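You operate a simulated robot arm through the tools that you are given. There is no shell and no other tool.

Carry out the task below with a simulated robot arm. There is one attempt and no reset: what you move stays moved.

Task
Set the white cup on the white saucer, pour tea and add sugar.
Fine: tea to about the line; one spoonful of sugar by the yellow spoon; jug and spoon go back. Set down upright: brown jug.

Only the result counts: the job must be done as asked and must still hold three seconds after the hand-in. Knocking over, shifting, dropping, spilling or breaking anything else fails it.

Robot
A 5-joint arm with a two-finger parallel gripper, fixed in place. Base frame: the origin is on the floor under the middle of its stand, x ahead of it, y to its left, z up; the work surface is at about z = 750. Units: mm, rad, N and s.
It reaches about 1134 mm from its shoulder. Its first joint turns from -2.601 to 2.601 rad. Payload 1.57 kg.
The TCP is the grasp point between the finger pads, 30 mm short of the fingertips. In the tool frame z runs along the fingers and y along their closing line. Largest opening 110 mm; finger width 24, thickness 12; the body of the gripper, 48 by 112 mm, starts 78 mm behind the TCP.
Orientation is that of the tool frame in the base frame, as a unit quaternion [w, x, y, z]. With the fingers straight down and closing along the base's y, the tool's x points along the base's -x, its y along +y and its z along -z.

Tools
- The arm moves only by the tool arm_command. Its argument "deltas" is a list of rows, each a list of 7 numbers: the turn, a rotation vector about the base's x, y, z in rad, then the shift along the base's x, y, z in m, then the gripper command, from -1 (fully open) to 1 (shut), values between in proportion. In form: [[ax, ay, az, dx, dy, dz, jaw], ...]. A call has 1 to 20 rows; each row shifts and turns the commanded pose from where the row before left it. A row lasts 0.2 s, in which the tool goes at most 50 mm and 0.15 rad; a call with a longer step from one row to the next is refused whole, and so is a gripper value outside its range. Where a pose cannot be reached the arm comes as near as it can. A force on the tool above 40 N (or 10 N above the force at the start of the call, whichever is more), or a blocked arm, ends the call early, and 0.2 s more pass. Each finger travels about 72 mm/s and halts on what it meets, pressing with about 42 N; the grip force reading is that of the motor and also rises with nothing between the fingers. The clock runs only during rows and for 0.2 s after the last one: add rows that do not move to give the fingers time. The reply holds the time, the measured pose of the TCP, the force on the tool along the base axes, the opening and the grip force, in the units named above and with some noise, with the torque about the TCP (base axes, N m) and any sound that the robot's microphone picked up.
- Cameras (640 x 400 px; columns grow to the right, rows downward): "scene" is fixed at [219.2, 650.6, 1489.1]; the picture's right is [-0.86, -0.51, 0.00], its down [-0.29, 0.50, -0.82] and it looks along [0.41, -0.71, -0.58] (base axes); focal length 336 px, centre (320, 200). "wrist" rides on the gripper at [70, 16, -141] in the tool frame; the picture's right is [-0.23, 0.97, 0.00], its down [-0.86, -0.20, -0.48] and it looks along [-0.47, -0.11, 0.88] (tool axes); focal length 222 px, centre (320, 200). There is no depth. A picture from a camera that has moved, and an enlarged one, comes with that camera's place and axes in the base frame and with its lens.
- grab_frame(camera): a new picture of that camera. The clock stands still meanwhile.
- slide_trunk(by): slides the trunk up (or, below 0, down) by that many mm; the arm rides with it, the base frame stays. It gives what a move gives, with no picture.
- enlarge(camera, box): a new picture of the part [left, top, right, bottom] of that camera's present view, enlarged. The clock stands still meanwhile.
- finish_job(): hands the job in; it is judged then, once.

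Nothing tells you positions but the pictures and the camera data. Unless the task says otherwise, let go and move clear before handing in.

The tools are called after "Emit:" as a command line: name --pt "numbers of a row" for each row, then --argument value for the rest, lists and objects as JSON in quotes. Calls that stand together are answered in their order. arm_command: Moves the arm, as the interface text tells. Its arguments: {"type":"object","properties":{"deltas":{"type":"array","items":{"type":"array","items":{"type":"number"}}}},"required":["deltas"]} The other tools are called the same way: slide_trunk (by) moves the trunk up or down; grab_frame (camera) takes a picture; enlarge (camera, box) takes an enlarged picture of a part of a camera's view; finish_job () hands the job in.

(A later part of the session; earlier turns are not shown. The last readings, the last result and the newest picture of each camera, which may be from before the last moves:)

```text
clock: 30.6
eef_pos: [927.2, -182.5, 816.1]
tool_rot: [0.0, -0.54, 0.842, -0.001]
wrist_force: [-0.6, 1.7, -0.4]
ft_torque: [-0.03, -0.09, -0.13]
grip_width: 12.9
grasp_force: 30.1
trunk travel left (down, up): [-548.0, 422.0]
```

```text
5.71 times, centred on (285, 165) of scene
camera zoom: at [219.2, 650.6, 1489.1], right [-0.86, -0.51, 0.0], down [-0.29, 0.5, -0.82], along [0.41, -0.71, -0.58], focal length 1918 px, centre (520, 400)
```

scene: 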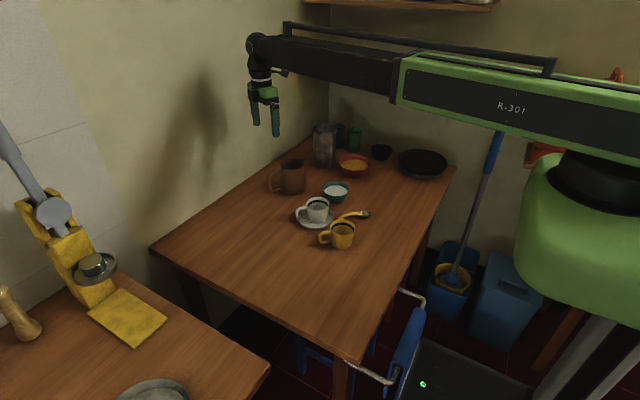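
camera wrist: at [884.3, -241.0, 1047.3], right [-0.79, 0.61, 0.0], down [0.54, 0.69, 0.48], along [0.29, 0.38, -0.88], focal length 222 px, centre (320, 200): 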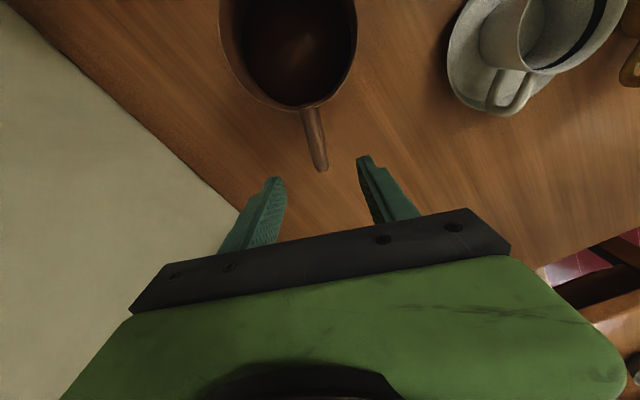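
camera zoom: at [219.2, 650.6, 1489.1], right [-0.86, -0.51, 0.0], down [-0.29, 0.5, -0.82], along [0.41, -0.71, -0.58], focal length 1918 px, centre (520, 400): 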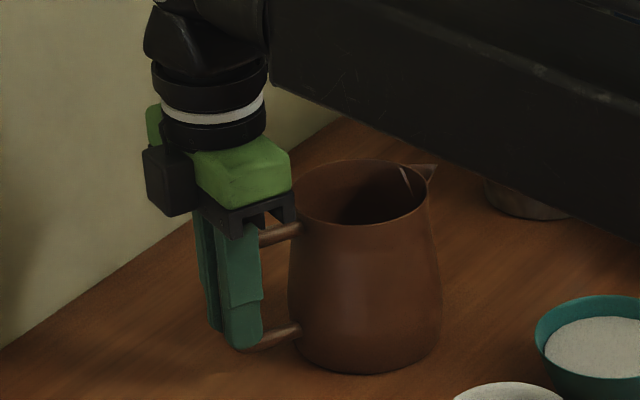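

The grip is on the handle, with the force still building. I'll let it settle, lift just 12 mm, and check for droop.

Emit:
arm_command --pt "0 0 0 0 0 0 1" --pt "0 0 0 0 0 0 1" --pt "0 0 0 0 0 0 1"

Emit:
slide_trunk --by 12

Emit:
enlarge --camera "scene" --box '[250, 130, 320, 200]'

Emit:
enlarge --camera "wrist" --box '[200, 0, 440, 260]'

```text
clock: 31.4
eef_pos: [927.3, -181.3, 815.8]
tool_rot: [0.0, -0.54, 0.842, 0.0]
wrist_force: [-0.1, 2.1, 0.2]
ft_torque: [0.04, -0.08, -0.13]
grip_width: 12.8
grasp_force: 30.2
trunk travel left (down, up): [-548.0, 422.0]
```

```text
clock: 32.0
eef_pos: [927.2, -181.5, 827.4]
tool_rot: [0.001, -0.54, 0.842, 0.0]
wrist_force: [0.8, -0.4, -7.7]
ft_torque: [0.65, -0.28, -0.01]
grip_width: 12.7
grasp_force: 30.0
trunk travel left (down, up): [-560.0, 410.0]
```

```text
5.71 times, centred on (285, 165) of scene
camera zoom: at [219.2, 650.6, 1489.1], right [-0.86, -0.51, 0.0], down [-0.29, 0.5, -0.82], along [0.41, -0.71, -0.58], focal length 1918 px, centre (520, 400)
```

zoom: 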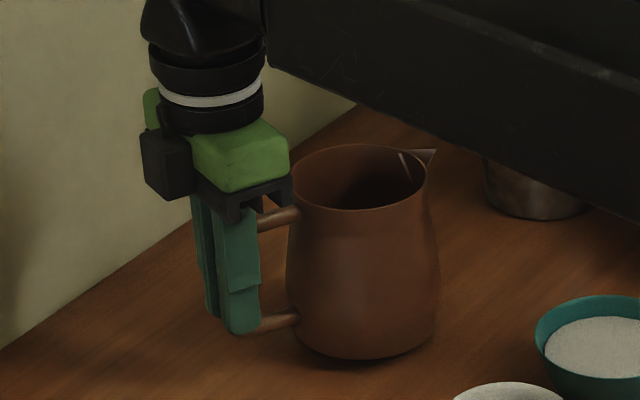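

```text
1.54 times, centred on (320, 130) of wrist
camera zoom: at [885.5, -239.4, 968.4], right [-0.79, 0.61, 0.0], down [0.54, 0.69, 0.48], along [0.29, 0.38, -0.88], focal length 342 px, centre (320, 308)
```

zoom: 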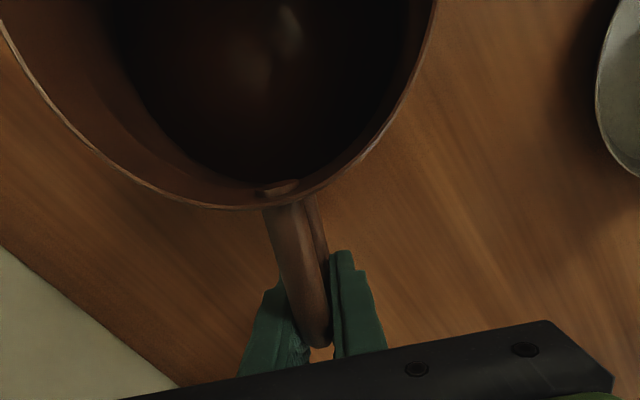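

The jug came up with no droop, weighing about 0.8 kg. I'll raise it well clear, then swing it to the far side of the cup with its spout pointing back toward the cup and away from the cup's handle.

Emit:
slide_trunk --by 115

Emit:
arm_command --pt "0 0 -0.05 -0.002 0 0 1" --pt "0 0 -0.08 -0.004 0 0 1" --pt "0 0 -0.1 -0.0045 0 0 1" --pt "0 0 -0.1 -0.0045 0 0 1" --pt "0 0 -0.1 -0.0045 0 0 1" --pt "0 0 -0.1 -0.0045 0 0 1" --pt "0 0 -0.1 -0.0045 0 0 1" --pt "0 0 -0.1 -0.0045 0 0 1" --pt "0 0 -0.1 -0.0045 0 0 1" --pt "0 0 -0.1 -0.0045 0 0 1" --pt "0 0 -0.1 -0.0045 0 0 1" --pt "0 0 -0.1 -0.0045 0 0 1" --pt "0 0 -0.08 -0.0045 0 0 1" --pt "0 0 -0.06 -0.002 0 0 1" --pt "0 0 -0.039 0 0 0 1" --pt "0 0 0 0 0 0 1"

Emit:
grab_frame --camera "scene"

Emit:
grab_frame --camera "wrist"

```text
clock: 33.5
eef_pos: [928.3, -182.0, 941.2]
tool_rot: [0.0, -0.54, 0.842, 0.0]
wrist_force: [0.2, 0.9, -8.0]
ft_torque: [0.65, -0.29, -0.02]
grip_width: 12.8
grasp_force: 29.7
trunk travel left (down, up): [-675.0, 295.0]
```

```text
clock: 36.9
eef_pos: [871.6, -181.2, 941.9]
tool_rot: [0.0, 0.083, 0.997, -0.001]
wrist_force: [-0.4, -0.3, -7.9]
ft_torque: [-0.11, -0.67, 0.0]
grip_width: 12.9
grasp_force: 29.4
trunk travel left (down, up): [-675.0, 295.0]
```

```text
taken
```

scene: 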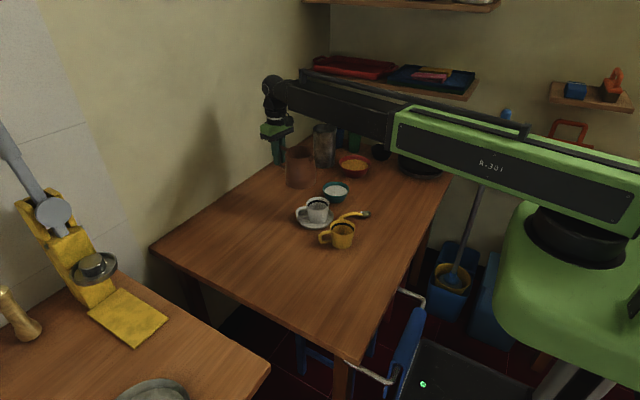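

```text
taken
camera wrist: at [806.7, -154.0, 1083.7], right [0.39, 0.92, 0.0], down [0.81, -0.34, 0.48], along [0.44, -0.19, -0.88], focal length 222 px, centre (320, 200)
```

wrist: 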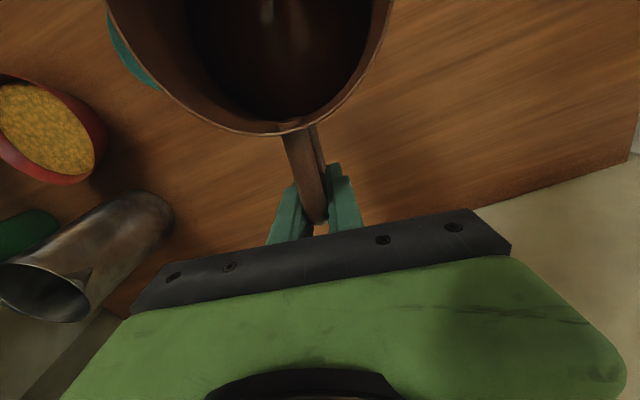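

The jug is upright with its spout roughly above the cup. I'll tilt it to about 34°, below where I expect it to pour, and check the geometry before lowering.

Emit:
arm_command --pt "-0.0099 -0.0592 0 0 0 0 1" --pt "-0.0198 -0.1184 0 0 0 0 1" --pt "-0.0198 -0.1184 0 0 0 0 1" --pt "-0.0198 -0.1184 0 -0.001 0 0 1" --pt "-0.0198 -0.1184 0 -0.001 0 0 1" --pt "-0.0099 -0.0592 0 -0.001 0 0 1" --pt "0 0 0 0 0 0 1"

Emit:
grab_frame --camera "scene"

Emit:
enlarge --camera "scene" --box '[250, 130, 370, 240]'

Emit:
grab_frame --camera "wrist"

```text
clock: 38.5
eef_pos: [867.4, -182.9, 983.1]
tool_rot: [0.293, 0.08, 0.952, -0.025]
wrist_force: [0.1, -0.1, -8.3]
ft_torque: [-0.06, -0.47, 0.02]
grip_width: 12.8
grasp_force: 29.9
out of reach, approached as far as the arm can: row 2, 3, 4, 5, 6
trunk travel left (down, up): [-675.0, 295.0]
```

```text
taken
```

scene: 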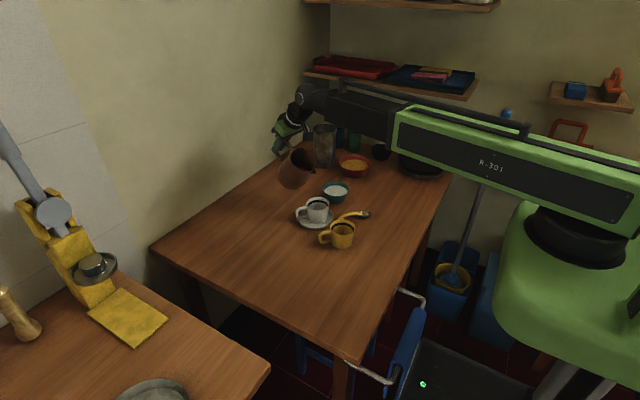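

```text
3.64 times, centred on (310, 185) of scene
camera zoom: at [219.2, 650.6, 1489.1], right [-0.86, -0.51, 0.0], down [-0.29, 0.5, -0.82], along [0.41, -0.71, -0.58], focal length 1220 px, centre (356, 254)
```

zoom: 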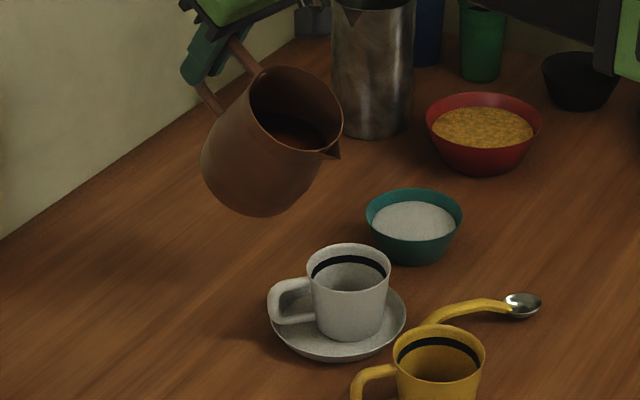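

```text
taken
camera wrist: at [736.3, -143.8, 1061.3], right [0.35, 0.93, 0.13], down [0.4, -0.27, 0.88], along [0.85, -0.25, -0.46], focal length 222 px, centre (320, 200)
```

wrist: 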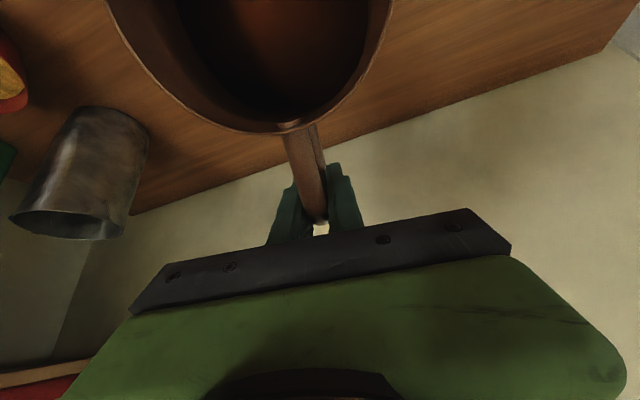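

The tip sits at about (708, -154), right over the cup. I'll zoom in on the jug's mouth to see how close the tea is to the lip.

Emit:
enlarge --camera "scene" --box '[300, 140, 350, 180]'

```text
10.00 times, centred on (325, 160) of scene
camera zoom: at [219.2, 650.6, 1489.1], right [-0.86, -0.51, 0.0], down [-0.29, 0.5, -0.82], along [0.41, -0.71, -0.58], focal length 3356 px, centre (270, 600)
```

zoom: 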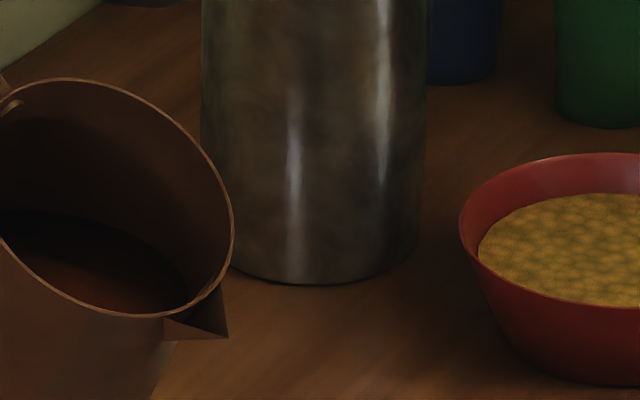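

The tea is a few degrees from the lip. I'll lower the jug so the tip is about 35 mm above the cup rim, then tilt in small steps.

Emit:
slide_trunk --by -75

Emit:
enlarge --camera "scene" --box '[270, 150, 370, 240]'

```text
clock: 39.6
eef_pos: [868.2, -182.4, 906.5]
tool_rot: [0.294, 0.081, 0.952, -0.025]
wrist_force: [0.7, 0.0, -7.7]
ft_torque: [-0.09, -0.49, 0.0]
grip_width: 12.9
grasp_force: 29.5
trunk travel left (down, up): [-600.0, 370.0]
```

```text
4.44 times, centred on (320, 195) of scene
camera zoom: at [219.2, 650.6, 1489.1], right [-0.86, -0.51, 0.0], down [-0.29, 0.5, -0.82], along [0.41, -0.71, -0.58], focal length 1491 px, centre (320, 222)
```

zoom: 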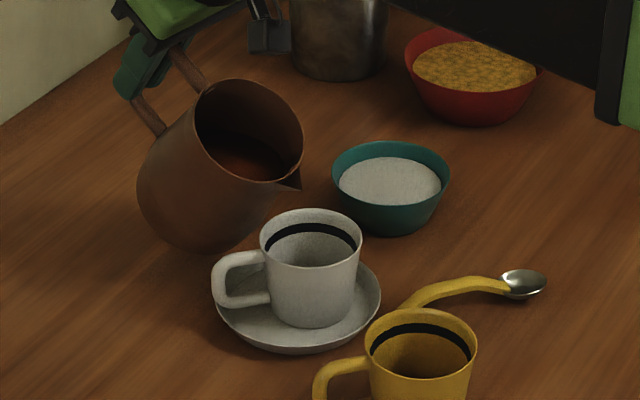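

The spout tip is above the cup, about 40 mm over the rim. I'll lower another 10 mm and tilt to about 39°, checking for flow.

Emit:
slide_trunk --by -10

Emit:
arm_command --pt "-0.0066 -0.0395 0 -0.0022 0.0004 0 1" --pt "-0.0066 -0.0395 0 -0.0026 0.0004 0 1" --pt "0 0 0 0 0 0 1" --pt "0 0 0 0 0 0 1"

Emit:
enlarge --camera "scene" --box '[290, 165, 350, 225]'

```text
clock: 40.2
eef_pos: [866.7, -181.5, 898.7]
tool_rot: [0.293, 0.08, 0.952, -0.025]
wrist_force: [-1.0, 0.7, -8.0]
ft_torque: [-0.08, -0.48, 0.05]
grip_width: 12.7
grasp_force: 29.7
trunk travel left (down, up): [-590.0, 380.0]
```

```text
clock: 41.2
eef_pos: [861.5, -180.3, 909.1]
tool_rot: [0.331, 0.078, 0.94, -0.027]
wrist_force: [0.7, -0.6, -8.6]
ft_torque: [-0.1, -0.45, -0.01]
grip_width: 12.7
grasp_force: 29.6
out of reach, approached as far as the arm can: row 1, 2
trunk travel left (down, up): [-590.0, 380.0]
```

```text
6.67 times, centred on (320, 195) of scene
camera zoom: at [219.2, 650.6, 1489.1], right [-0.86, -0.51, 0.0], down [-0.29, 0.5, -0.82], along [0.41, -0.71, -0.58], focal length 2237 px, centre (320, 233)
```

zoom: 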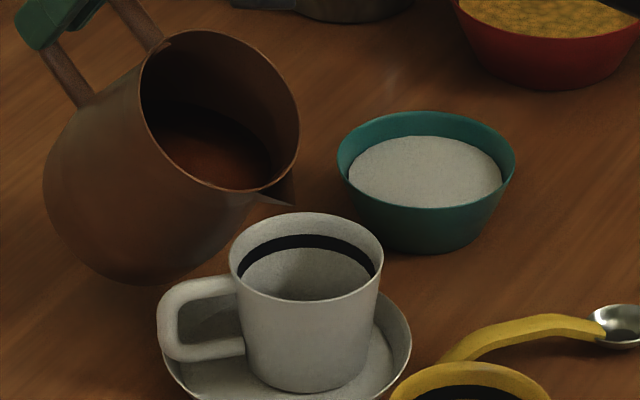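

No flow yet, and the tea is just short of the lip. I'll keep tilting in 2° steps.

Emit:
arm_command --pt "-0.0029 -0.0173 0 -0.0012 0.0002 0 1" --pt "-0.0029 -0.0173 0 -0.0012 0.0002 0 1" --pt "0 0 0 0 0 0 1"

Emit:
enlarge --camera "scene" --box '[290, 165, 350, 225]'

```text
clock: 42.0
eef_pos: [859.6, -180.6, 913.8]
tool_rot: [0.347, 0.079, 0.934, -0.03]
wrist_force: [-0.4, -0.6, -8.0]
ft_torque: [-0.06, -0.41, -0.02]
grip_width: 13.0
grasp_force: 29.7
out of reach, approached as far as the arm can: row 2
trunk travel left (down, up): [-590.0, 380.0]
```

```text
6.67 times, centred on (320, 195) of scene
camera zoom: at [219.2, 650.6, 1489.1], right [-0.86, -0.51, 0.0], down [-0.29, 0.5, -0.82], along [0.41, -0.71, -0.58], focal length 2237 px, centre (320, 233)
```

zoom: 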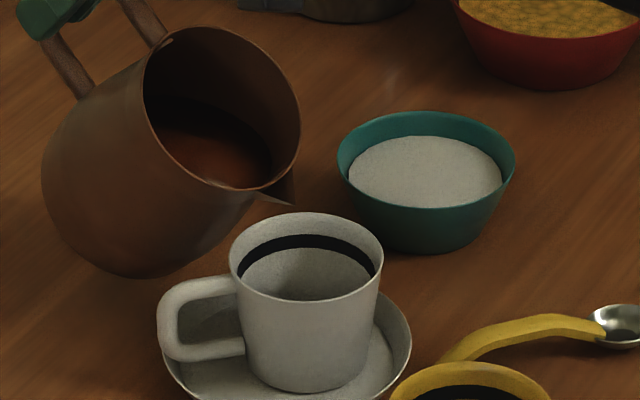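

Still no flow. I'll tilt another 2°.

Emit:
arm_command --pt "-0.0029 -0.0173 0 -0.0013 0.0002 0 1" --pt "-0.0029 -0.0173 0 -0.0013 0.0002 0 1" --pt "0 0 0 0 0 0 1"

Emit:
enlarge --camera "scene" --box '[290, 165, 350, 225]'

```text
clock: 42.8
eef_pos: [856.7, -180.8, 920.3]
tool_rot: [0.362, 0.079, 0.928, -0.031]
wrist_force: [-0.2, 0.4, -7.6]
ft_torque: [-0.07, -0.38, 0.02]
grip_width: 12.7
grasp_force: 29.5
out of reach, approached as far as the arm can: row 2
trunk travel left (down, up): [-590.0, 380.0]
```

```text
6.67 times, centred on (320, 195) of scene
camera zoom: at [219.2, 650.6, 1489.1], right [-0.86, -0.51, 0.0], down [-0.29, 0.5, -0.82], along [0.41, -0.71, -0.58], focal length 2237 px, centre (320, 233)
```

zoom: 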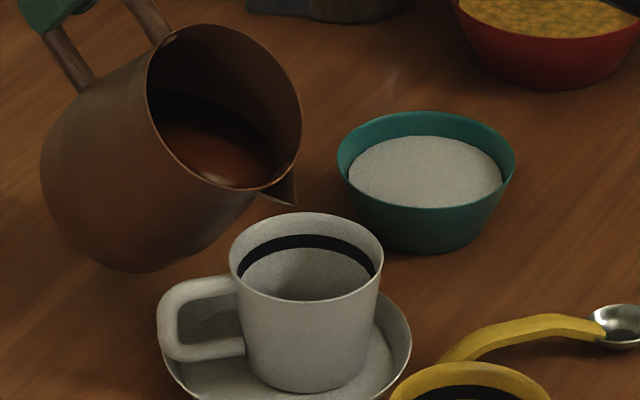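

Still none at 43°. Continuing in 2° steps.

Emit:
arm_command --pt "-0.0029 -0.0173 0 -0.0014 0.0002 0 1" --pt "-0.0029 -0.0173 0 -0.0014 0.0002 0 1" --pt "0 0 0 0 0 0 1"

Emit:
enlarge --camera "scene" --box '[290, 165, 350, 225]'

```text
clock: 43.6
eef_pos: [854.8, -180.1, 926.1]
tool_rot: [0.38, 0.077, 0.921, -0.032]
wrist_force: [-1.4, 0.0, -7.9]
ft_torque: [-0.04, -0.36, -0.03]
grip_width: 12.7
grasp_force: 29.6
out of reach, approached as far as the arm can: row 1
trunk travel left (down, up): [-590.0, 380.0]
```

```text
6.67 times, centred on (320, 195) of scene
camera zoom: at [219.2, 650.6, 1489.1], right [-0.86, -0.51, 0.0], down [-0.29, 0.5, -0.82], along [0.41, -0.71, -0.58], focal length 2237 px, centre (320, 233)
```

zoom: 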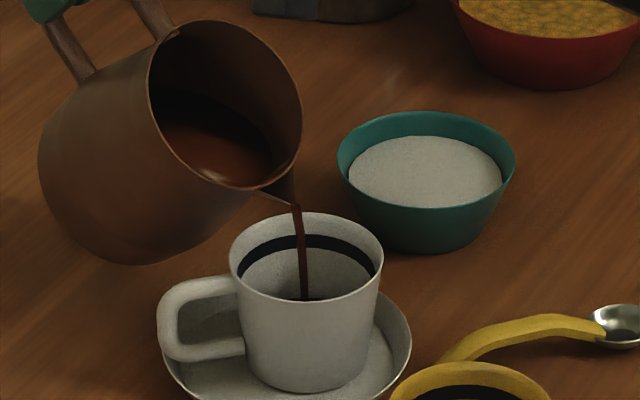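

Tea is flowing and falls well inside the cup. I'll hold here briefly and watch the level.

Emit:
arm_command --pt "0 0 0 0 0 0 1" --pt "0 0 0 0 0 0 1" --pt "0 0 0 0 0 0 1"

Emit:
enlarge --camera "scene" --box '[290, 165, 350, 225]'

```text
clock: 44.4
eef_pos: [855.2, -180.5, 924.8]
tool_rot: [0.38, 0.077, 0.921, -0.033]
wrist_force: [-0.3, -0.3, -7.1]
ft_torque: [-0.09, -0.35, 0.04]
grip_width: 12.9
grasp_force: 29.9
trunk travel left (down, up): [-590.0, 380.0]
```

```text
6.67 times, centred on (320, 195) of scene
camera zoom: at [219.2, 650.6, 1489.1], right [-0.86, -0.51, 0.0], down [-0.29, 0.5, -0.82], along [0.41, -0.71, -0.58], focal length 2237 px, centre (320, 233)
```

zoom: 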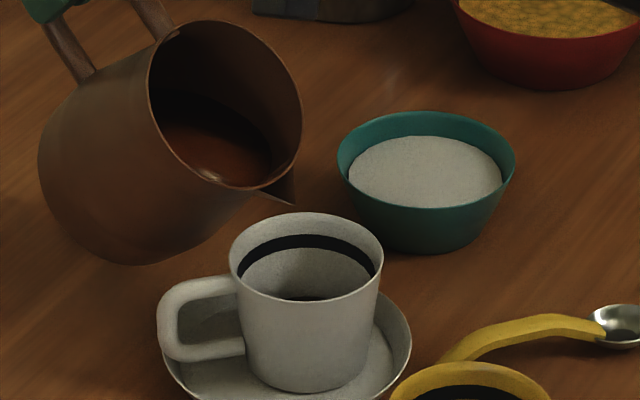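

The flow stopped at equilibrium for this tilt, so I can meter it by angle. I'll go on in 3° steps.

Emit:
arm_command --pt "-0.0029 -0.0173 0 -0.0014 0.0002 0 1" --pt "-0.0029 -0.0173 0 -0.0015 0.0002 0 1" --pt "-0.0029 -0.0173 0 -0.0015 0.0003 0 1" --pt "0 0 0 0 0 0 1" --pt "0 0 0 0 0 0 1"

Emit:
enlarge --camera "scene" --box '[290, 165, 350, 225]'

```text
clock: 45.6
eef_pos: [850.1, -179.0, 934.2]
tool_rot: [0.404, 0.077, 0.911, -0.035]
wrist_force: [-0.1, 0.1, -6.5]
ft_torque: [-0.07, -0.25, -0.02]
grip_width: 12.9
grasp_force: 29.7
out of reach, approached as far as the arm can: row 1, 3
trunk travel left (down, up): [-590.0, 380.0]
```

```text
6.67 times, centred on (320, 195) of scene
camera zoom: at [219.2, 650.6, 1489.1], right [-0.86, -0.51, 0.0], down [-0.29, 0.5, -0.82], along [0.41, -0.71, -0.58], focal length 2237 px, centre (320, 233)
```

zoom: 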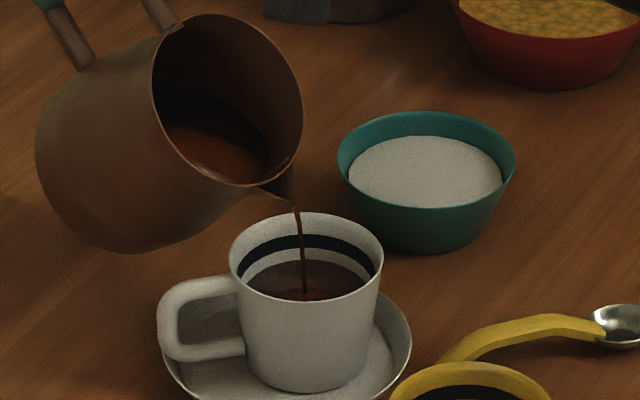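

The tea has risen to roughly 8 mm below the line and the stream is thinning. I'll wait a moment and recheck.

Emit:
arm_command --pt "0 0 0 0 0 0 1" --pt "0 0 0 0 0 0 1"

Emit:
enlarge --camera "scene" --box '[302, 190, 338, 220]'

```text
clock: 46.2
eef_pos: [850.3, -178.9, 934.7]
tool_rot: [0.404, 0.077, 0.911, -0.034]
wrist_force: [0.3, 1.0, -6.9]
ft_torque: [0.02, -0.28, -0.02]
grip_width: 12.5
grasp_force: 29.9
trunk travel left (down, up): [-590.0, 380.0]
```

```text
13.33 times, centred on (320, 205) of scene
camera zoom: at [219.2, 650.6, 1489.1], right [-0.86, -0.51, 0.0], down [-0.29, 0.5, -0.82], along [0.41, -0.71, -0.58], focal length 4474 px, centre (320, 133)
```

zoom: 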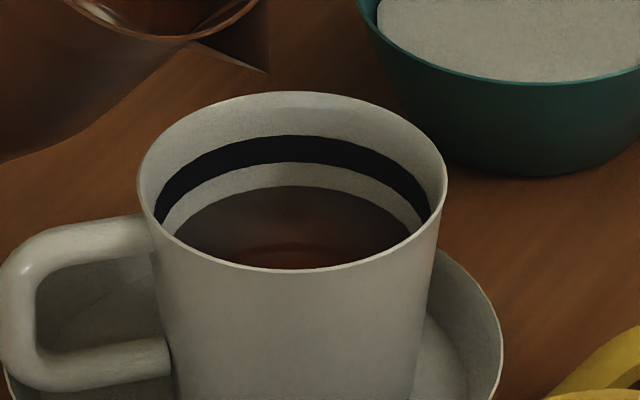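

The flow has stopped, with the tea about 11 mm below the middle of the black band. I'll tilt just 1° more and wait for it to settle.

Emit:
arm_command --pt "-0.0029 -0.0172 0 -0.0016 0.0003 0 1" --pt "0 0 0 0 0 0 1" --pt "0 0 0 0 0 0 1" --pt "0 0 0 0 0 0 1"

Emit:
enlarge --camera "scene" --box '[302, 190, 338, 220]'

```text
clock: 47.2
eef_pos: [848.6, -178.9, 938.4]
tool_rot: [0.412, 0.076, 0.907, -0.035]
wrist_force: [0.4, 0.4, -6.5]
ft_torque: [-0.05, -0.26, -0.01]
grip_width: 12.8
grasp_force: 29.7
trunk travel left (down, up): [-590.0, 380.0]
```

```text
13.33 times, centred on (320, 205) of scene
camera zoom: at [219.2, 650.6, 1489.1], right [-0.86, -0.51, 0.0], down [-0.29, 0.5, -0.82], along [0.41, -0.71, -0.58], focal length 4474 px, centre (320, 133)
```

zoom: 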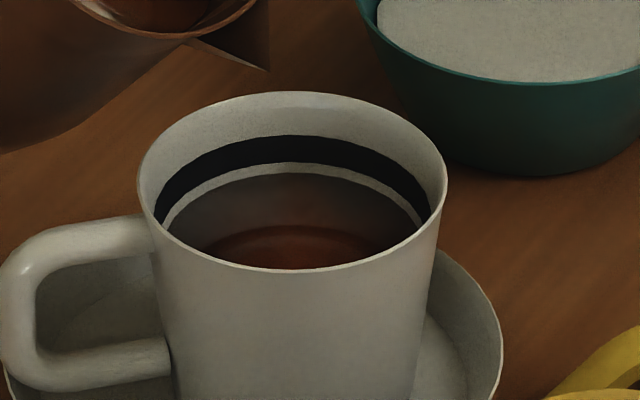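

One degree raised the tea about 4.5 mm, to just under the band. One more degree should bring it into the band.

Emit:
arm_command --pt "-0.0029 -0.0172 0 -0.0017 0.0003 0 1" --pt "0 0 0 0 0 0 1" --pt "0 0 0 0 0 0 1" --pt "0 0 0 0 0 0 1"

Emit:
enlarge --camera "scene" --box '[302, 190, 338, 220]'

```text
clock: 48.2
eef_pos: [846.8, -178.5, 940.6]
tool_rot: [0.419, 0.076, 0.904, -0.035]
wrist_force: [0.2, 0.8, -7.0]
ft_torque: [-0.03, -0.28, -0.02]
grip_width: 12.8
grasp_force: 29.4
out of reach, approached as far as the arm can: row 1
trunk travel left (down, up): [-590.0, 380.0]
```

```text
13.33 times, centred on (320, 205) of scene
camera zoom: at [219.2, 650.6, 1489.1], right [-0.86, -0.51, 0.0], down [-0.29, 0.5, -0.82], along [0.41, -0.71, -0.58], focal length 4474 px, centre (320, 133)
```

zoom: 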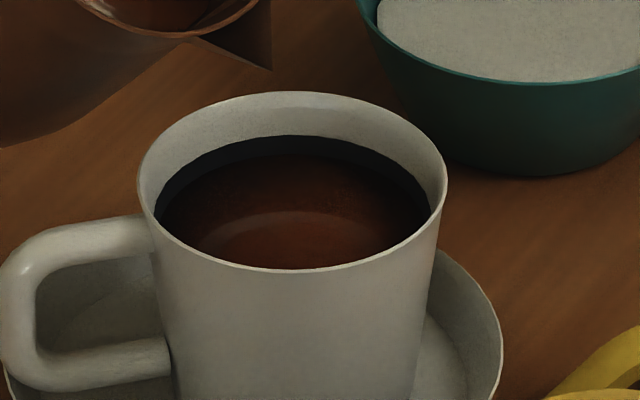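

The tea is now in the middle of the black band, so I'll stop pouring. I'll tilt back to about 38° over the cup, raise the jug clear, then bring it fully upright.

Emit:
arm_command --pt "0.0173 0.1033 0 0.0083 -0.0014 0 1" --pt "0.0173 0.1033 0 0.0083 -0.0014 0 1" --pt "0 0 0 0 0 0 1" --pt "0 0 0 0 0 0 1"

Emit:
slide_trunk --by 95

Emit:
enlarge --camera "scene" --box '[270, 130, 370, 230]'

```text
clock: 49.2
eef_pos: [863.7, -179.6, 907.0]
tool_rot: [0.324, 0.079, 0.942, -0.027]
wrist_force: [0.2, 0.3, -6.5]
ft_torque: [-0.03, -0.4, 0.0]
grip_width: 12.8
grasp_force: 29.9
out of reach, approached as far as the arm can: row 1, 2
trunk travel left (down, up): [-590.0, 380.0]
```

```text
clock: 50.5
eef_pos: [863.8, -179.6, 1002.9]
tool_rot: [0.324, 0.08, 0.942, -0.027]
wrist_force: [0.1, 0.3, -6.4]
ft_torque: [-0.04, -0.38, 0.01]
grip_width: 12.8
grasp_force: 29.7
trunk travel left (down, up): [-685.0, 285.0]
```

```text
4.00 times, centred on (320, 180) of scene
camera zoom: at [219.2, 650.6, 1489.1], right [-0.86, -0.51, 0.0], down [-0.29, 0.5, -0.82], along [0.41, -0.71, -0.58], focal length 1342 px, centre (320, 280)
```

zoom: 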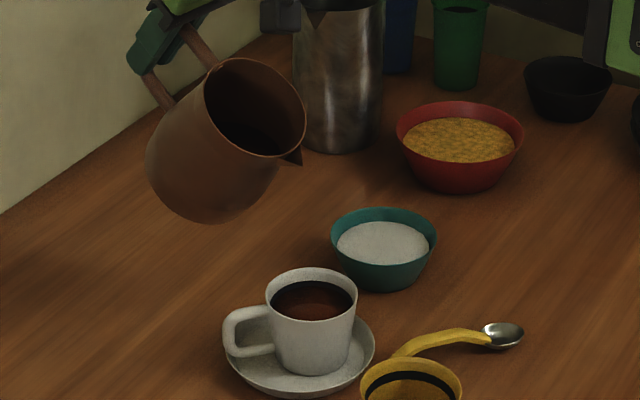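

No drips and the table is clean. Now I'll bring the jug upright and swing it back above its original place.

Emit:
arm_command --pt "0.0105 0.0635 0 0.0007 0 0 1" --pt "0.0165 0.0985 0 0.001 -0.0001 0 1" --pt "0.0165 0.0985 0 0.001 -0.0001 0 1" --pt "0.0165 0.0985 0 0.001 -0.0001 0 1" --pt "0.0165 0.0985 0 0.001 -0.0001 0 1" --pt "0.0165 0.0985 0 0.001 -0.0001 0 1" --pt "0.0165 0.0985 0 0.001 0 0 1" --pt "0 0 0 0 0 0 1"

Emit:
arm_command --pt "0 0 0.05 0.002 0 0 1" --pt "0 0 0.08 0.004 0 0 1" --pt "0 0 0.1 0.0045 0 0 1" --pt "0 0 0.1 0.0045 0 0 1" --pt "0 0 0.1 0.0045 0 0 1" --pt "0 0 0.1 0.0045 0 0 1" --pt "0 0 0.1 0.0045 0 0 1" --pt "0 0 0.1 0.0045 0 0 1" --pt "0 0 0.1 0.0045 0 0 1" --pt "0 0 0.1 0.0045 0 0 1" --pt "0 0 0.1 0.0045 0 0 1" --pt "0 0 0.1 0.0045 0 0 1" --pt "0 0 0.08 0.0045 0 0 1" --pt "0 0 0.06 0.002 0 0 1" --pt "0 0 0.039 0 0 0 1" --pt "0 0 0 0 0 0 1"

Emit:
grab_frame --camera "scene"

Emit:
grab_frame --camera "wrist"

```text
clock: 52.2
eef_pos: [871.3, -181.6, 951.9]
tool_rot: [-0.001, 0.084, 0.996, -0.001]
wrist_force: [0.6, -0.1, -6.5]
ft_torque: [-0.09, -0.54, -0.01]
grip_width: 12.7
grasp_force: 29.9
out of reach, approached as far as the arm can: row 1, 2, 3, 4, 5, 6
trunk travel left (down, up): [-685.0, 285.0]
```

```text
clock: 55.6
eef_pos: [928.0, -179.7, 951.1]
tool_rot: [0.0, -0.541, 0.841, 0.0]
wrist_force: [0.2, -0.3, -5.6]
ft_torque: [0.48, -0.22, 0.0]
grip_width: 12.6
grasp_force: 29.9
trunk travel left (down, up): [-685.0, 285.0]
```

```text
taken
```

scene: 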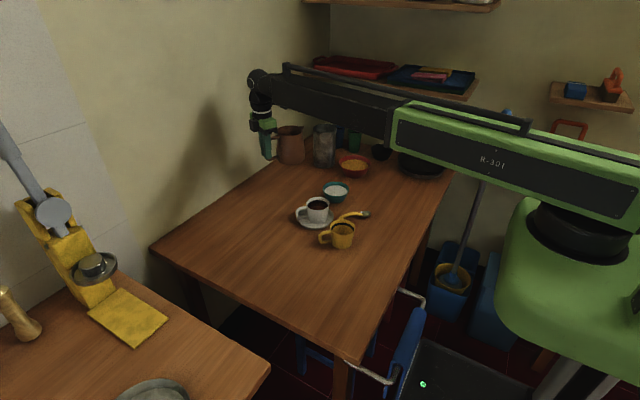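

```text
taken
camera wrist: at [885.4, -237.9, 1093.7], right [-0.79, 0.61, 0.0], down [0.54, 0.7, 0.48], along [0.29, 0.38, -0.88], focal length 222 px, centre (320, 200)
```

wrist: 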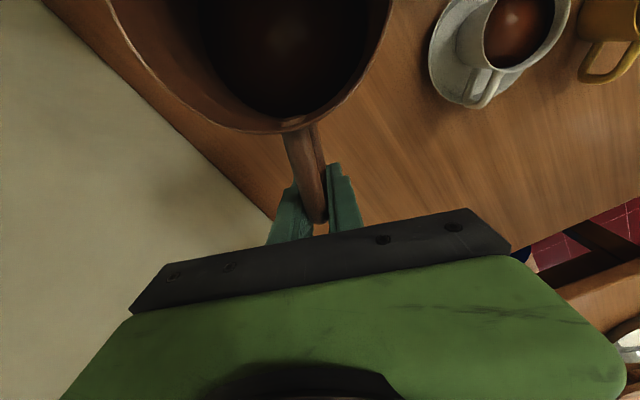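

The jug is back over its spot, within about 1.5 mm. I'll correct that and lower it to just above the table.

Emit:
arm_command --pt "0 0 0 -0.0003 -0.0014 0 1" --pt "0 0 0 0 0 0 1"

Emit:
slide_trunk --by -125

Emit:
enlarge --camera "scene" --box '[250, 130, 320, 200]'

```text
clock: 56.2
eef_pos: [928.8, -182.2, 952.0]
tool_rot: [0.001, -0.54, 0.842, 0.0]
wrist_force: [0.7, 0.6, -7.5]
ft_torque: [0.51, -0.22, 0.0]
grip_width: 13.0
grasp_force: 29.9
trunk travel left (down, up): [-685.0, 285.0]
```

```text
clock: 57.8
eef_pos: [928.1, -182.8, 827.2]
tool_rot: [0.0, -0.54, 0.842, -0.001]
wrist_force: [0.3, -0.4, -7.4]
ft_torque: [0.48, -0.25, -0.01]
grip_width: 12.8
grasp_force: 29.5
trunk travel left (down, up): [-560.0, 410.0]
```

```text
5.71 times, centred on (285, 165) of scene
camera zoom: at [219.2, 650.6, 1489.1], right [-0.86, -0.51, 0.0], down [-0.29, 0.5, -0.82], along [0.41, -0.71, -0.58], focal length 1918 px, centre (520, 400)
```

zoom: 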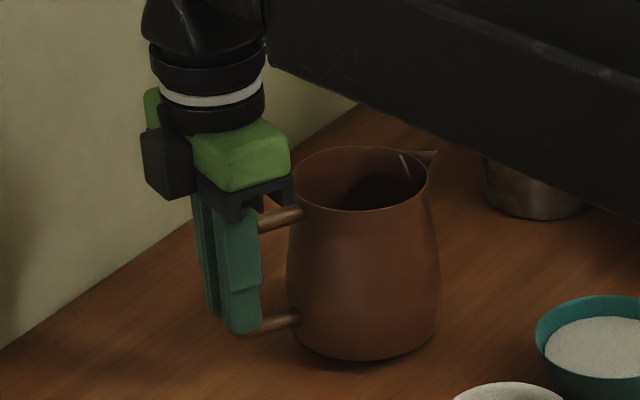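

The view matches the earlier one at this height. I'll lower the last millimetres in small steps.

Emit:
slide_trunk --by -9

Emit:
slide_trunk --by -2

Emit:
slide_trunk --by -1

```text
clock: 58.4
eef_pos: [928.3, -182.3, 818.3]
tool_rot: [0.0, -0.541, 0.841, 0.0]
wrist_force: [0.0, -0.3, -6.1]
ft_torque: [0.49, -0.25, 0.02]
grip_width: 13.0
grasp_force: 29.4
trunk travel left (down, up): [-551.0, 419.0]
```

```text
clock: 58.9
eef_pos: [927.0, -181.8, 816.2]
tool_rot: [0.0, -0.541, 0.841, -0.002]
wrist_force: [2.4, 3.2, 5.7]
ft_torque: [-0.87, 0.45, 0.09]
grip_width: 12.9
grasp_force: 29.8
trunk travel left (down, up): [-549.0, 421.0]
```

```text
clock: 59.4
eef_pos: [926.4, -180.4, 815.8]
tool_rot: [0.0, -0.542, 0.84, 0.0]
wrist_force: [6.7, 5.0, 11.1]
ft_torque: [-0.51, 0.76, 0.08]
grip_width: 13.1
grasp_force: 30.0
trunk travel left (down, up): [-548.0, 422.0]
```

The jug is on the table and pressing slightly. I'll ease up 1 mm to relax it, then open the fingers gently.

Emit:
slide_trunk --by 1

Emit:
arm_command --pt "0 0 0 0 0 0 0.72" --pt "0 0 0 0 0 0 0.6" --pt "0 0 0 0 0 0 0.3" --pt "0 0 0 0 0 0 0.0" --pt "0 0 0 0 0 0 0.0"

Emit:
enlarge --camera "scene" --box '[250, 130, 320, 200]'

Emit:
enlarge --camera "wrist" --box '[200, 0, 440, 260]'

```text
clock: 59.9
eef_pos: [927.8, -182.5, 817.3]
tool_rot: [-0.001, -0.54, 0.842, -0.001]
wrist_force: [-0.3, 2.1, -2.4]
ft_torque: [0.4, -0.12, -0.04]
grip_width: 12.7
grasp_force: 29.6
trunk travel left (down, up): [-549.0, 421.0]
```

```text
clock: 61.1
eef_pos: [926.6, -182.5, 816.8]
tool_rot: [0.0, -0.54, 0.841, -0.001]
wrist_force: [-0.1, -0.2, -1.1]
ft_torque: [0.0, 0.0, 0.02]
grip_width: 54.7
grasp_force: 0.0
trunk travel left (down, up): [-549.0, 421.0]
```

```text
5.71 times, centred on (285, 165) of scene
camera zoom: at [219.2, 650.6, 1489.1], right [-0.86, -0.51, 0.0], down [-0.29, 0.5, -0.82], along [0.41, -0.71, -0.58], focal length 1918 px, centre (520, 400)
```

zoom: 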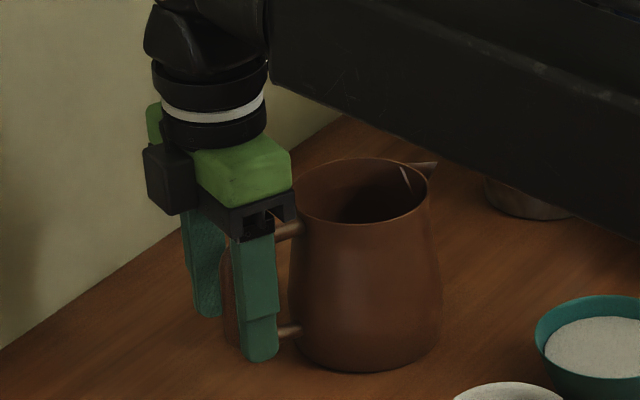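

```text
1.54 times, centred on (320, 130) of wrist
camera zoom: at [884.7, -239.4, 958.3], right [-0.79, 0.61, 0.0], down [0.54, 0.7, 0.48], along [0.29, 0.38, -0.88], focal length 342 px, centre (320, 308)
```

zoom: 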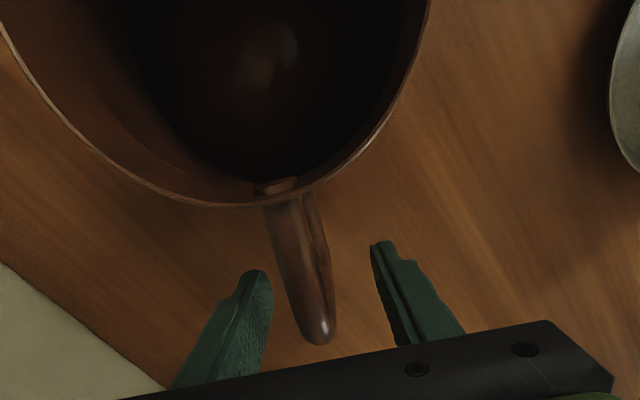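

The jug is upright back in its place and released. I'll rise clear and move above the spoon for a closer look.

Emit:
slide_trunk --by 200

Emit:
arm_command --pt "0 0 -0.05 -0.0325 -0.0015 0 -0.2" --pt "0 0 -0.05 -0.0325 -0.0015 0 -0.2" --pt "0 0 -0.05 -0.0325 -0.0015 0 -0.2" --pt "0 0 -0.05 -0.0325 -0.0015 0 -0.2" --pt "0 0 -0.05 -0.0325 -0.0015 0 -0.2" --pt "0 0 -0.05 -0.0325 -0.0015 0 -0.2" --pt "0 0 -0.05 -0.0325 -0.0015 0 -0.2" --pt "0 0 -0.05 -0.0325 -0.0015 0 -0.2" --pt "0 0 0 -0.0325 -0.0015 0 -0.2" --pt "0 0 0 -0.0325 -0.0015 0 -0.2" --pt "0 0 0 0 0 0 -0.2"

Emit:
grab_frame --camera "wrist"

Emit:
grab_frame --camera "scene"

```text
clock: 63.3
eef_pos: [927.5, -182.7, 1016.0]
tool_rot: [0.001, -0.54, 0.842, 0.001]
wrist_force: [-0.4, 0.6, -0.3]
ft_torque: [0.02, -0.01, 0.01]
grip_width: 54.9
grasp_force: 0.0
trunk travel left (down, up): [-749.0, 221.0]
```

```text
clock: 65.7
eef_pos: [603.4, -195.2, 1015.3]
tool_rot: [-0.001, -0.363, 0.932, 0.0]
wrist_force: [1.0, -0.3, -0.5]
ft_torque: [-0.02, -0.01, 0.02]
grip_width: 65.9
grasp_force: 0.0
trunk travel left (down, up): [-749.0, 221.0]
```

```text
taken
camera wrist: at [542.8, -231.9, 1158.2], right [-0.49, 0.87, 0.0], down [0.76, 0.43, 0.48], along [0.42, 0.23, -0.88], focal length 222 px, centre (320, 200)
```

wrist: 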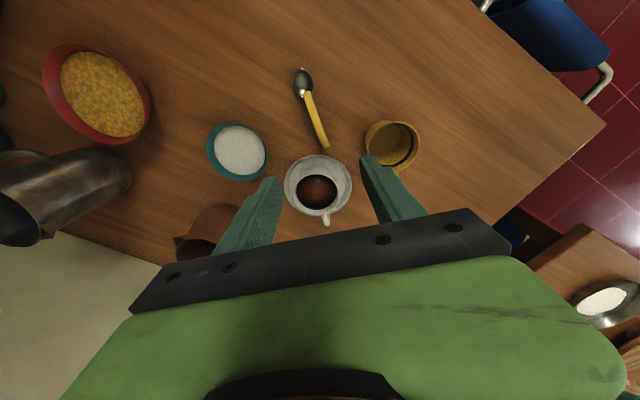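

```text
taken
```

scene: 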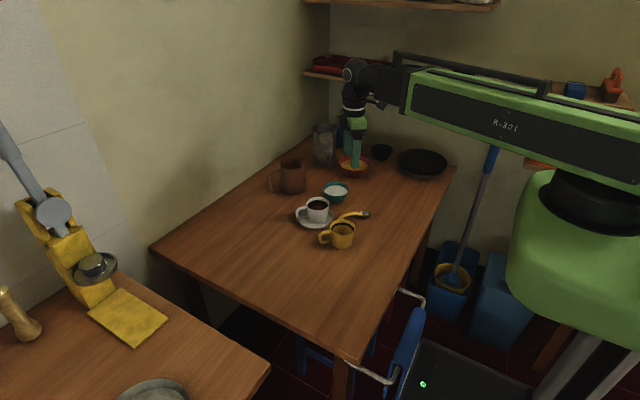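

The spoon is in clear view. I'll zoom in on it and on the sugar bowl.

Emit:
enlarge --camera "wrist" --box '[270, 55, 360, 160]'

Emit:
enlarge --camera "scene" --box '[335, 200, 380, 230]'

Emit:
enlarge --camera "wrist" --box '[190, 110, 290, 190]'

Emit:
enlarge --camera "scene" --box '[315, 170, 360, 210]'

```text
3.81 times, centred on (315, 108) of wrist
camera zoom: at [542.8, -231.9, 1158.2], right [-0.49, 0.87, 0.0], down [0.76, 0.43, 0.48], along [0.42, 0.23, -0.88], focal length 846 px, centre (339, 552)
```

zoom: 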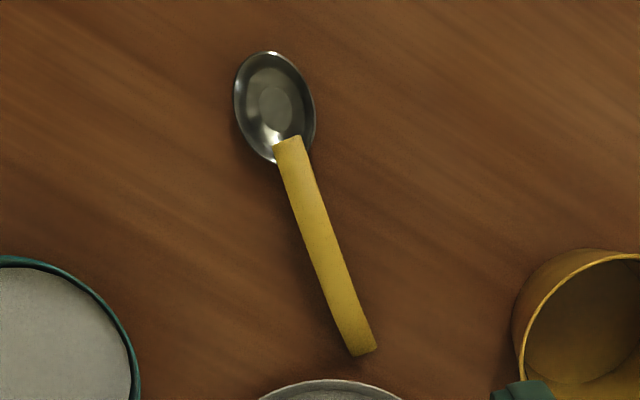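

```text
13.33 times, centred on (358, 215) of scene
camera zoom: at [219.2, 650.6, 1489.1], right [-0.86, -0.51, 0.0], down [-0.29, 0.5, -0.82], along [0.41, -0.71, -0.58], focal length 4474 px, centre (-180, 0)
```

zoom: 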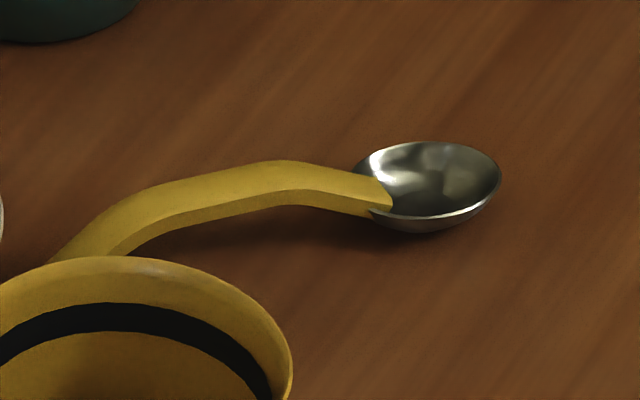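

```text
5.00 times, centred on (240, 150) of wrist
camera zoom: at [542.8, -231.9, 1158.2], right [-0.49, 0.87, 0.0], down [0.76, 0.43, 0.48], along [0.42, 0.23, -0.88], focal length 1111 px, centre (720, 450)
```

zoom: 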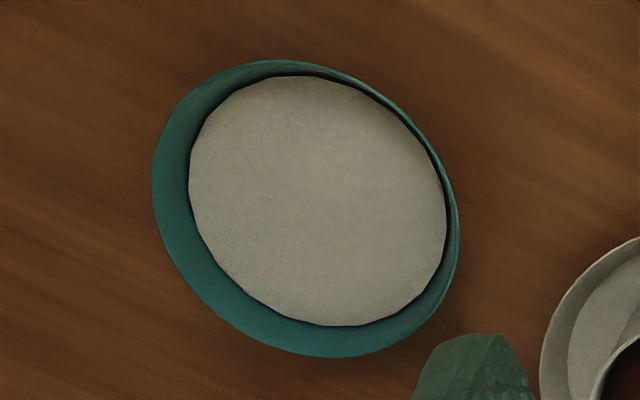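

```text
10.00 times, centred on (338, 190) of scene
camera zoom: at [219.2, 650.6, 1489.1], right [-0.86, -0.51, 0.0], down [-0.29, 0.5, -0.82], along [0.41, -0.71, -0.58], focal length 3356 px, centre (145, 300)
```

zoom: 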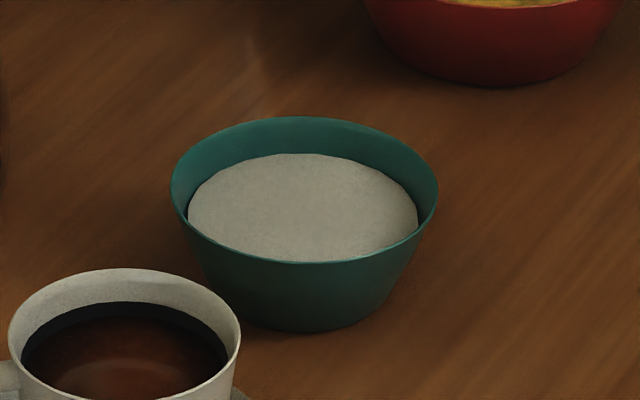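

The spoon's bowl is at about (560, -253) and its handle arches to z ≈ 769, running at about 49°. The sugar surface is near z = 776 in a bowl centred on (705, -299). I'll line up across the handle and descend partway.

Emit:
arm_command --pt "0 0 0.0579 -0.0009 -0.0033 0 0.0" --pt "0 0 0.0578 -0.0009 -0.0032 0 0.1" --pt "0 0 0 0 0 0 0.1"

Emit:
slide_trunk --by -165

Emit:
grab_frame --camera "wrist"

Emit:
enlarge --camera "scene" --box '[310, 160, 400, 230]'

```text
clock: 66.5
eef_pos: [601.6, -203.7, 1016.3]
tool_rot: [0.0, -0.416, 0.909, 0.0]
wrist_force: [0.1, 0.8, 0.2]
ft_torque: [-0.02, 0.04, 0.01]
grip_width: 49.3
grasp_force: 0.0
trunk travel left (down, up): [-749.0, 221.0]
```

```text
clock: 68.4
eef_pos: [602.1, -204.3, 852.6]
tool_rot: [0.0, -0.416, 0.909, -0.001]
wrist_force: [-0.8, 0.8, -0.1]
ft_torque: [-0.02, 0.01, -0.01]
grip_width: 49.5
grasp_force: 0.0
trunk travel left (down, up): [-584.0, 386.0]
```

```text
taken
camera wrist: at [544.3, -246.0, 993.4], right [-0.59, 0.81, 0.0], down [0.71, 0.52, 0.48], along [0.39, 0.28, -0.88], focal length 222 px, centre (320, 200)
```

wrist: 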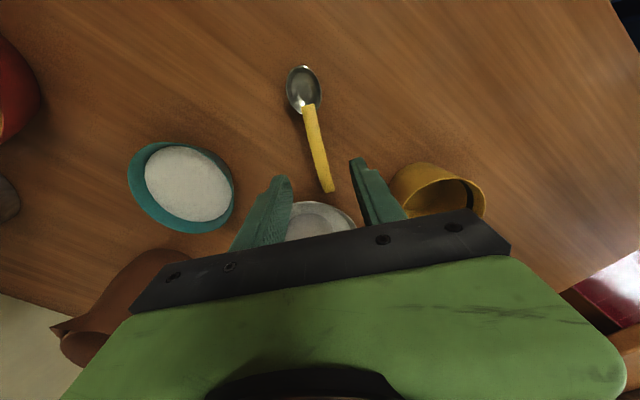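

```text
5.71 times, centred on (355, 195) of scene
camera zoom: at [219.2, 650.6, 1489.1], right [-0.86, -0.51, 0.0], down [-0.29, 0.5, -0.82], along [0.41, -0.71, -0.58], focal length 1918 px, centre (120, 229)
```

zoom: 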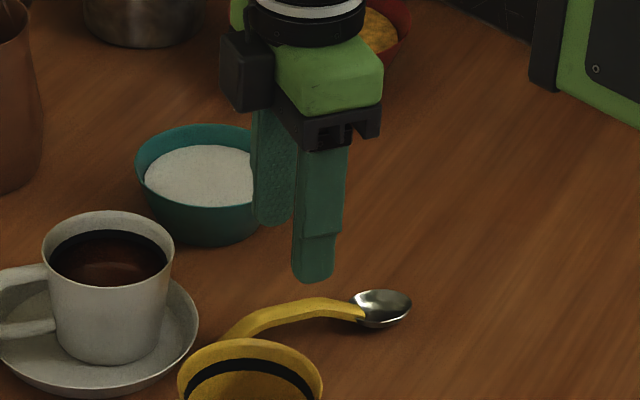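

I'll zoom in on the wrist view to check that the handle is centred between the fingers.

Emit:
enlarge --camera "wrist" --box '[250, 50, 390, 220]'

```text
2.35 times, centred on (320, 135) of wrist
camera zoom: at [544.3, -246.0, 993.4], right [-0.59, 0.81, 0.0], down [0.71, 0.52, 0.48], along [0.39, 0.28, -0.88], focal length 523 px, centre (320, 353)
```

zoom: 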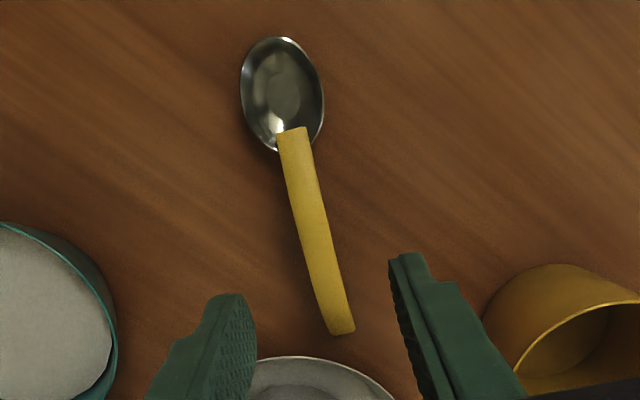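

The handle is centred to within a millimetre. I'll lower to grip height and close on it.

Emit:
slide_trunk --by -50

Emit:
slide_trunk --by -12

Emit:
enlarge --camera "scene" --box '[330, 185, 380, 225]'

Emit:
enlarge --camera "wrist" --box '[230, 50, 410, 250]'

```text
clock: 69.3
eef_pos: [601.6, -204.0, 801.5]
tool_rot: [0.001, -0.416, 0.91, -0.001]
wrist_force: [0.9, 0.1, -0.2]
ft_torque: [0.0, -0.01, -0.04]
grip_width: 49.5
grasp_force: 0.1
trunk travel left (down, up): [-534.0, 436.0]
```

```text
clock: 69.9
eef_pos: [600.4, -203.3, 789.9]
tool_rot: [0.0, -0.416, 0.909, -0.001]
wrist_force: [-0.6, 0.1, -1.1]
ft_torque: [-0.01, -0.02, 0.0]
grip_width: 49.5
grasp_force: 0.1
trunk travel left (down, up): [-522.0, 448.0]
```

```text
10.00 times, centred on (355, 205) of scene
camera zoom: at [219.2, 650.6, 1489.1], right [-0.86, -0.51, 0.0], down [-0.29, 0.5, -0.82], along [0.41, -0.71, -0.58], focal length 3356 px, centre (-30, 150)
```

zoom: 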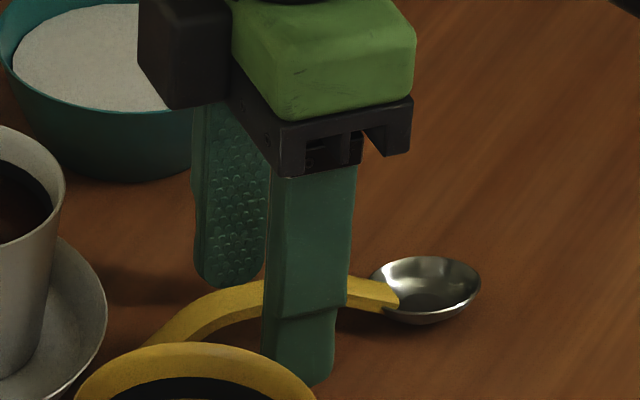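

```text
2.00 times, centred on (320, 150) of wrist
camera zoom: at [544.3, -246.1, 931.3], right [-0.59, 0.81, 0.0], down [0.71, 0.52, 0.48], along [0.39, 0.28, -0.88], focal length 444 px, centre (320, 300)
```

zoom: 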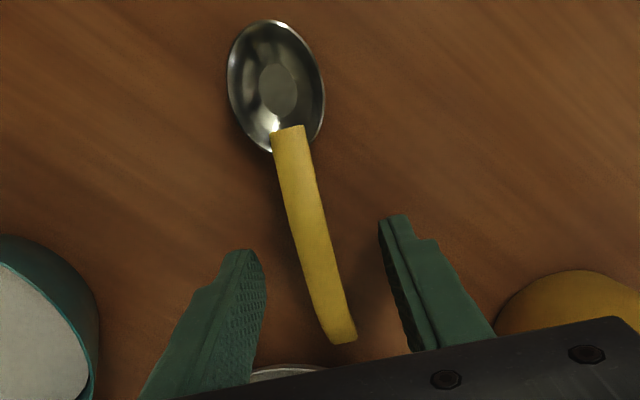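

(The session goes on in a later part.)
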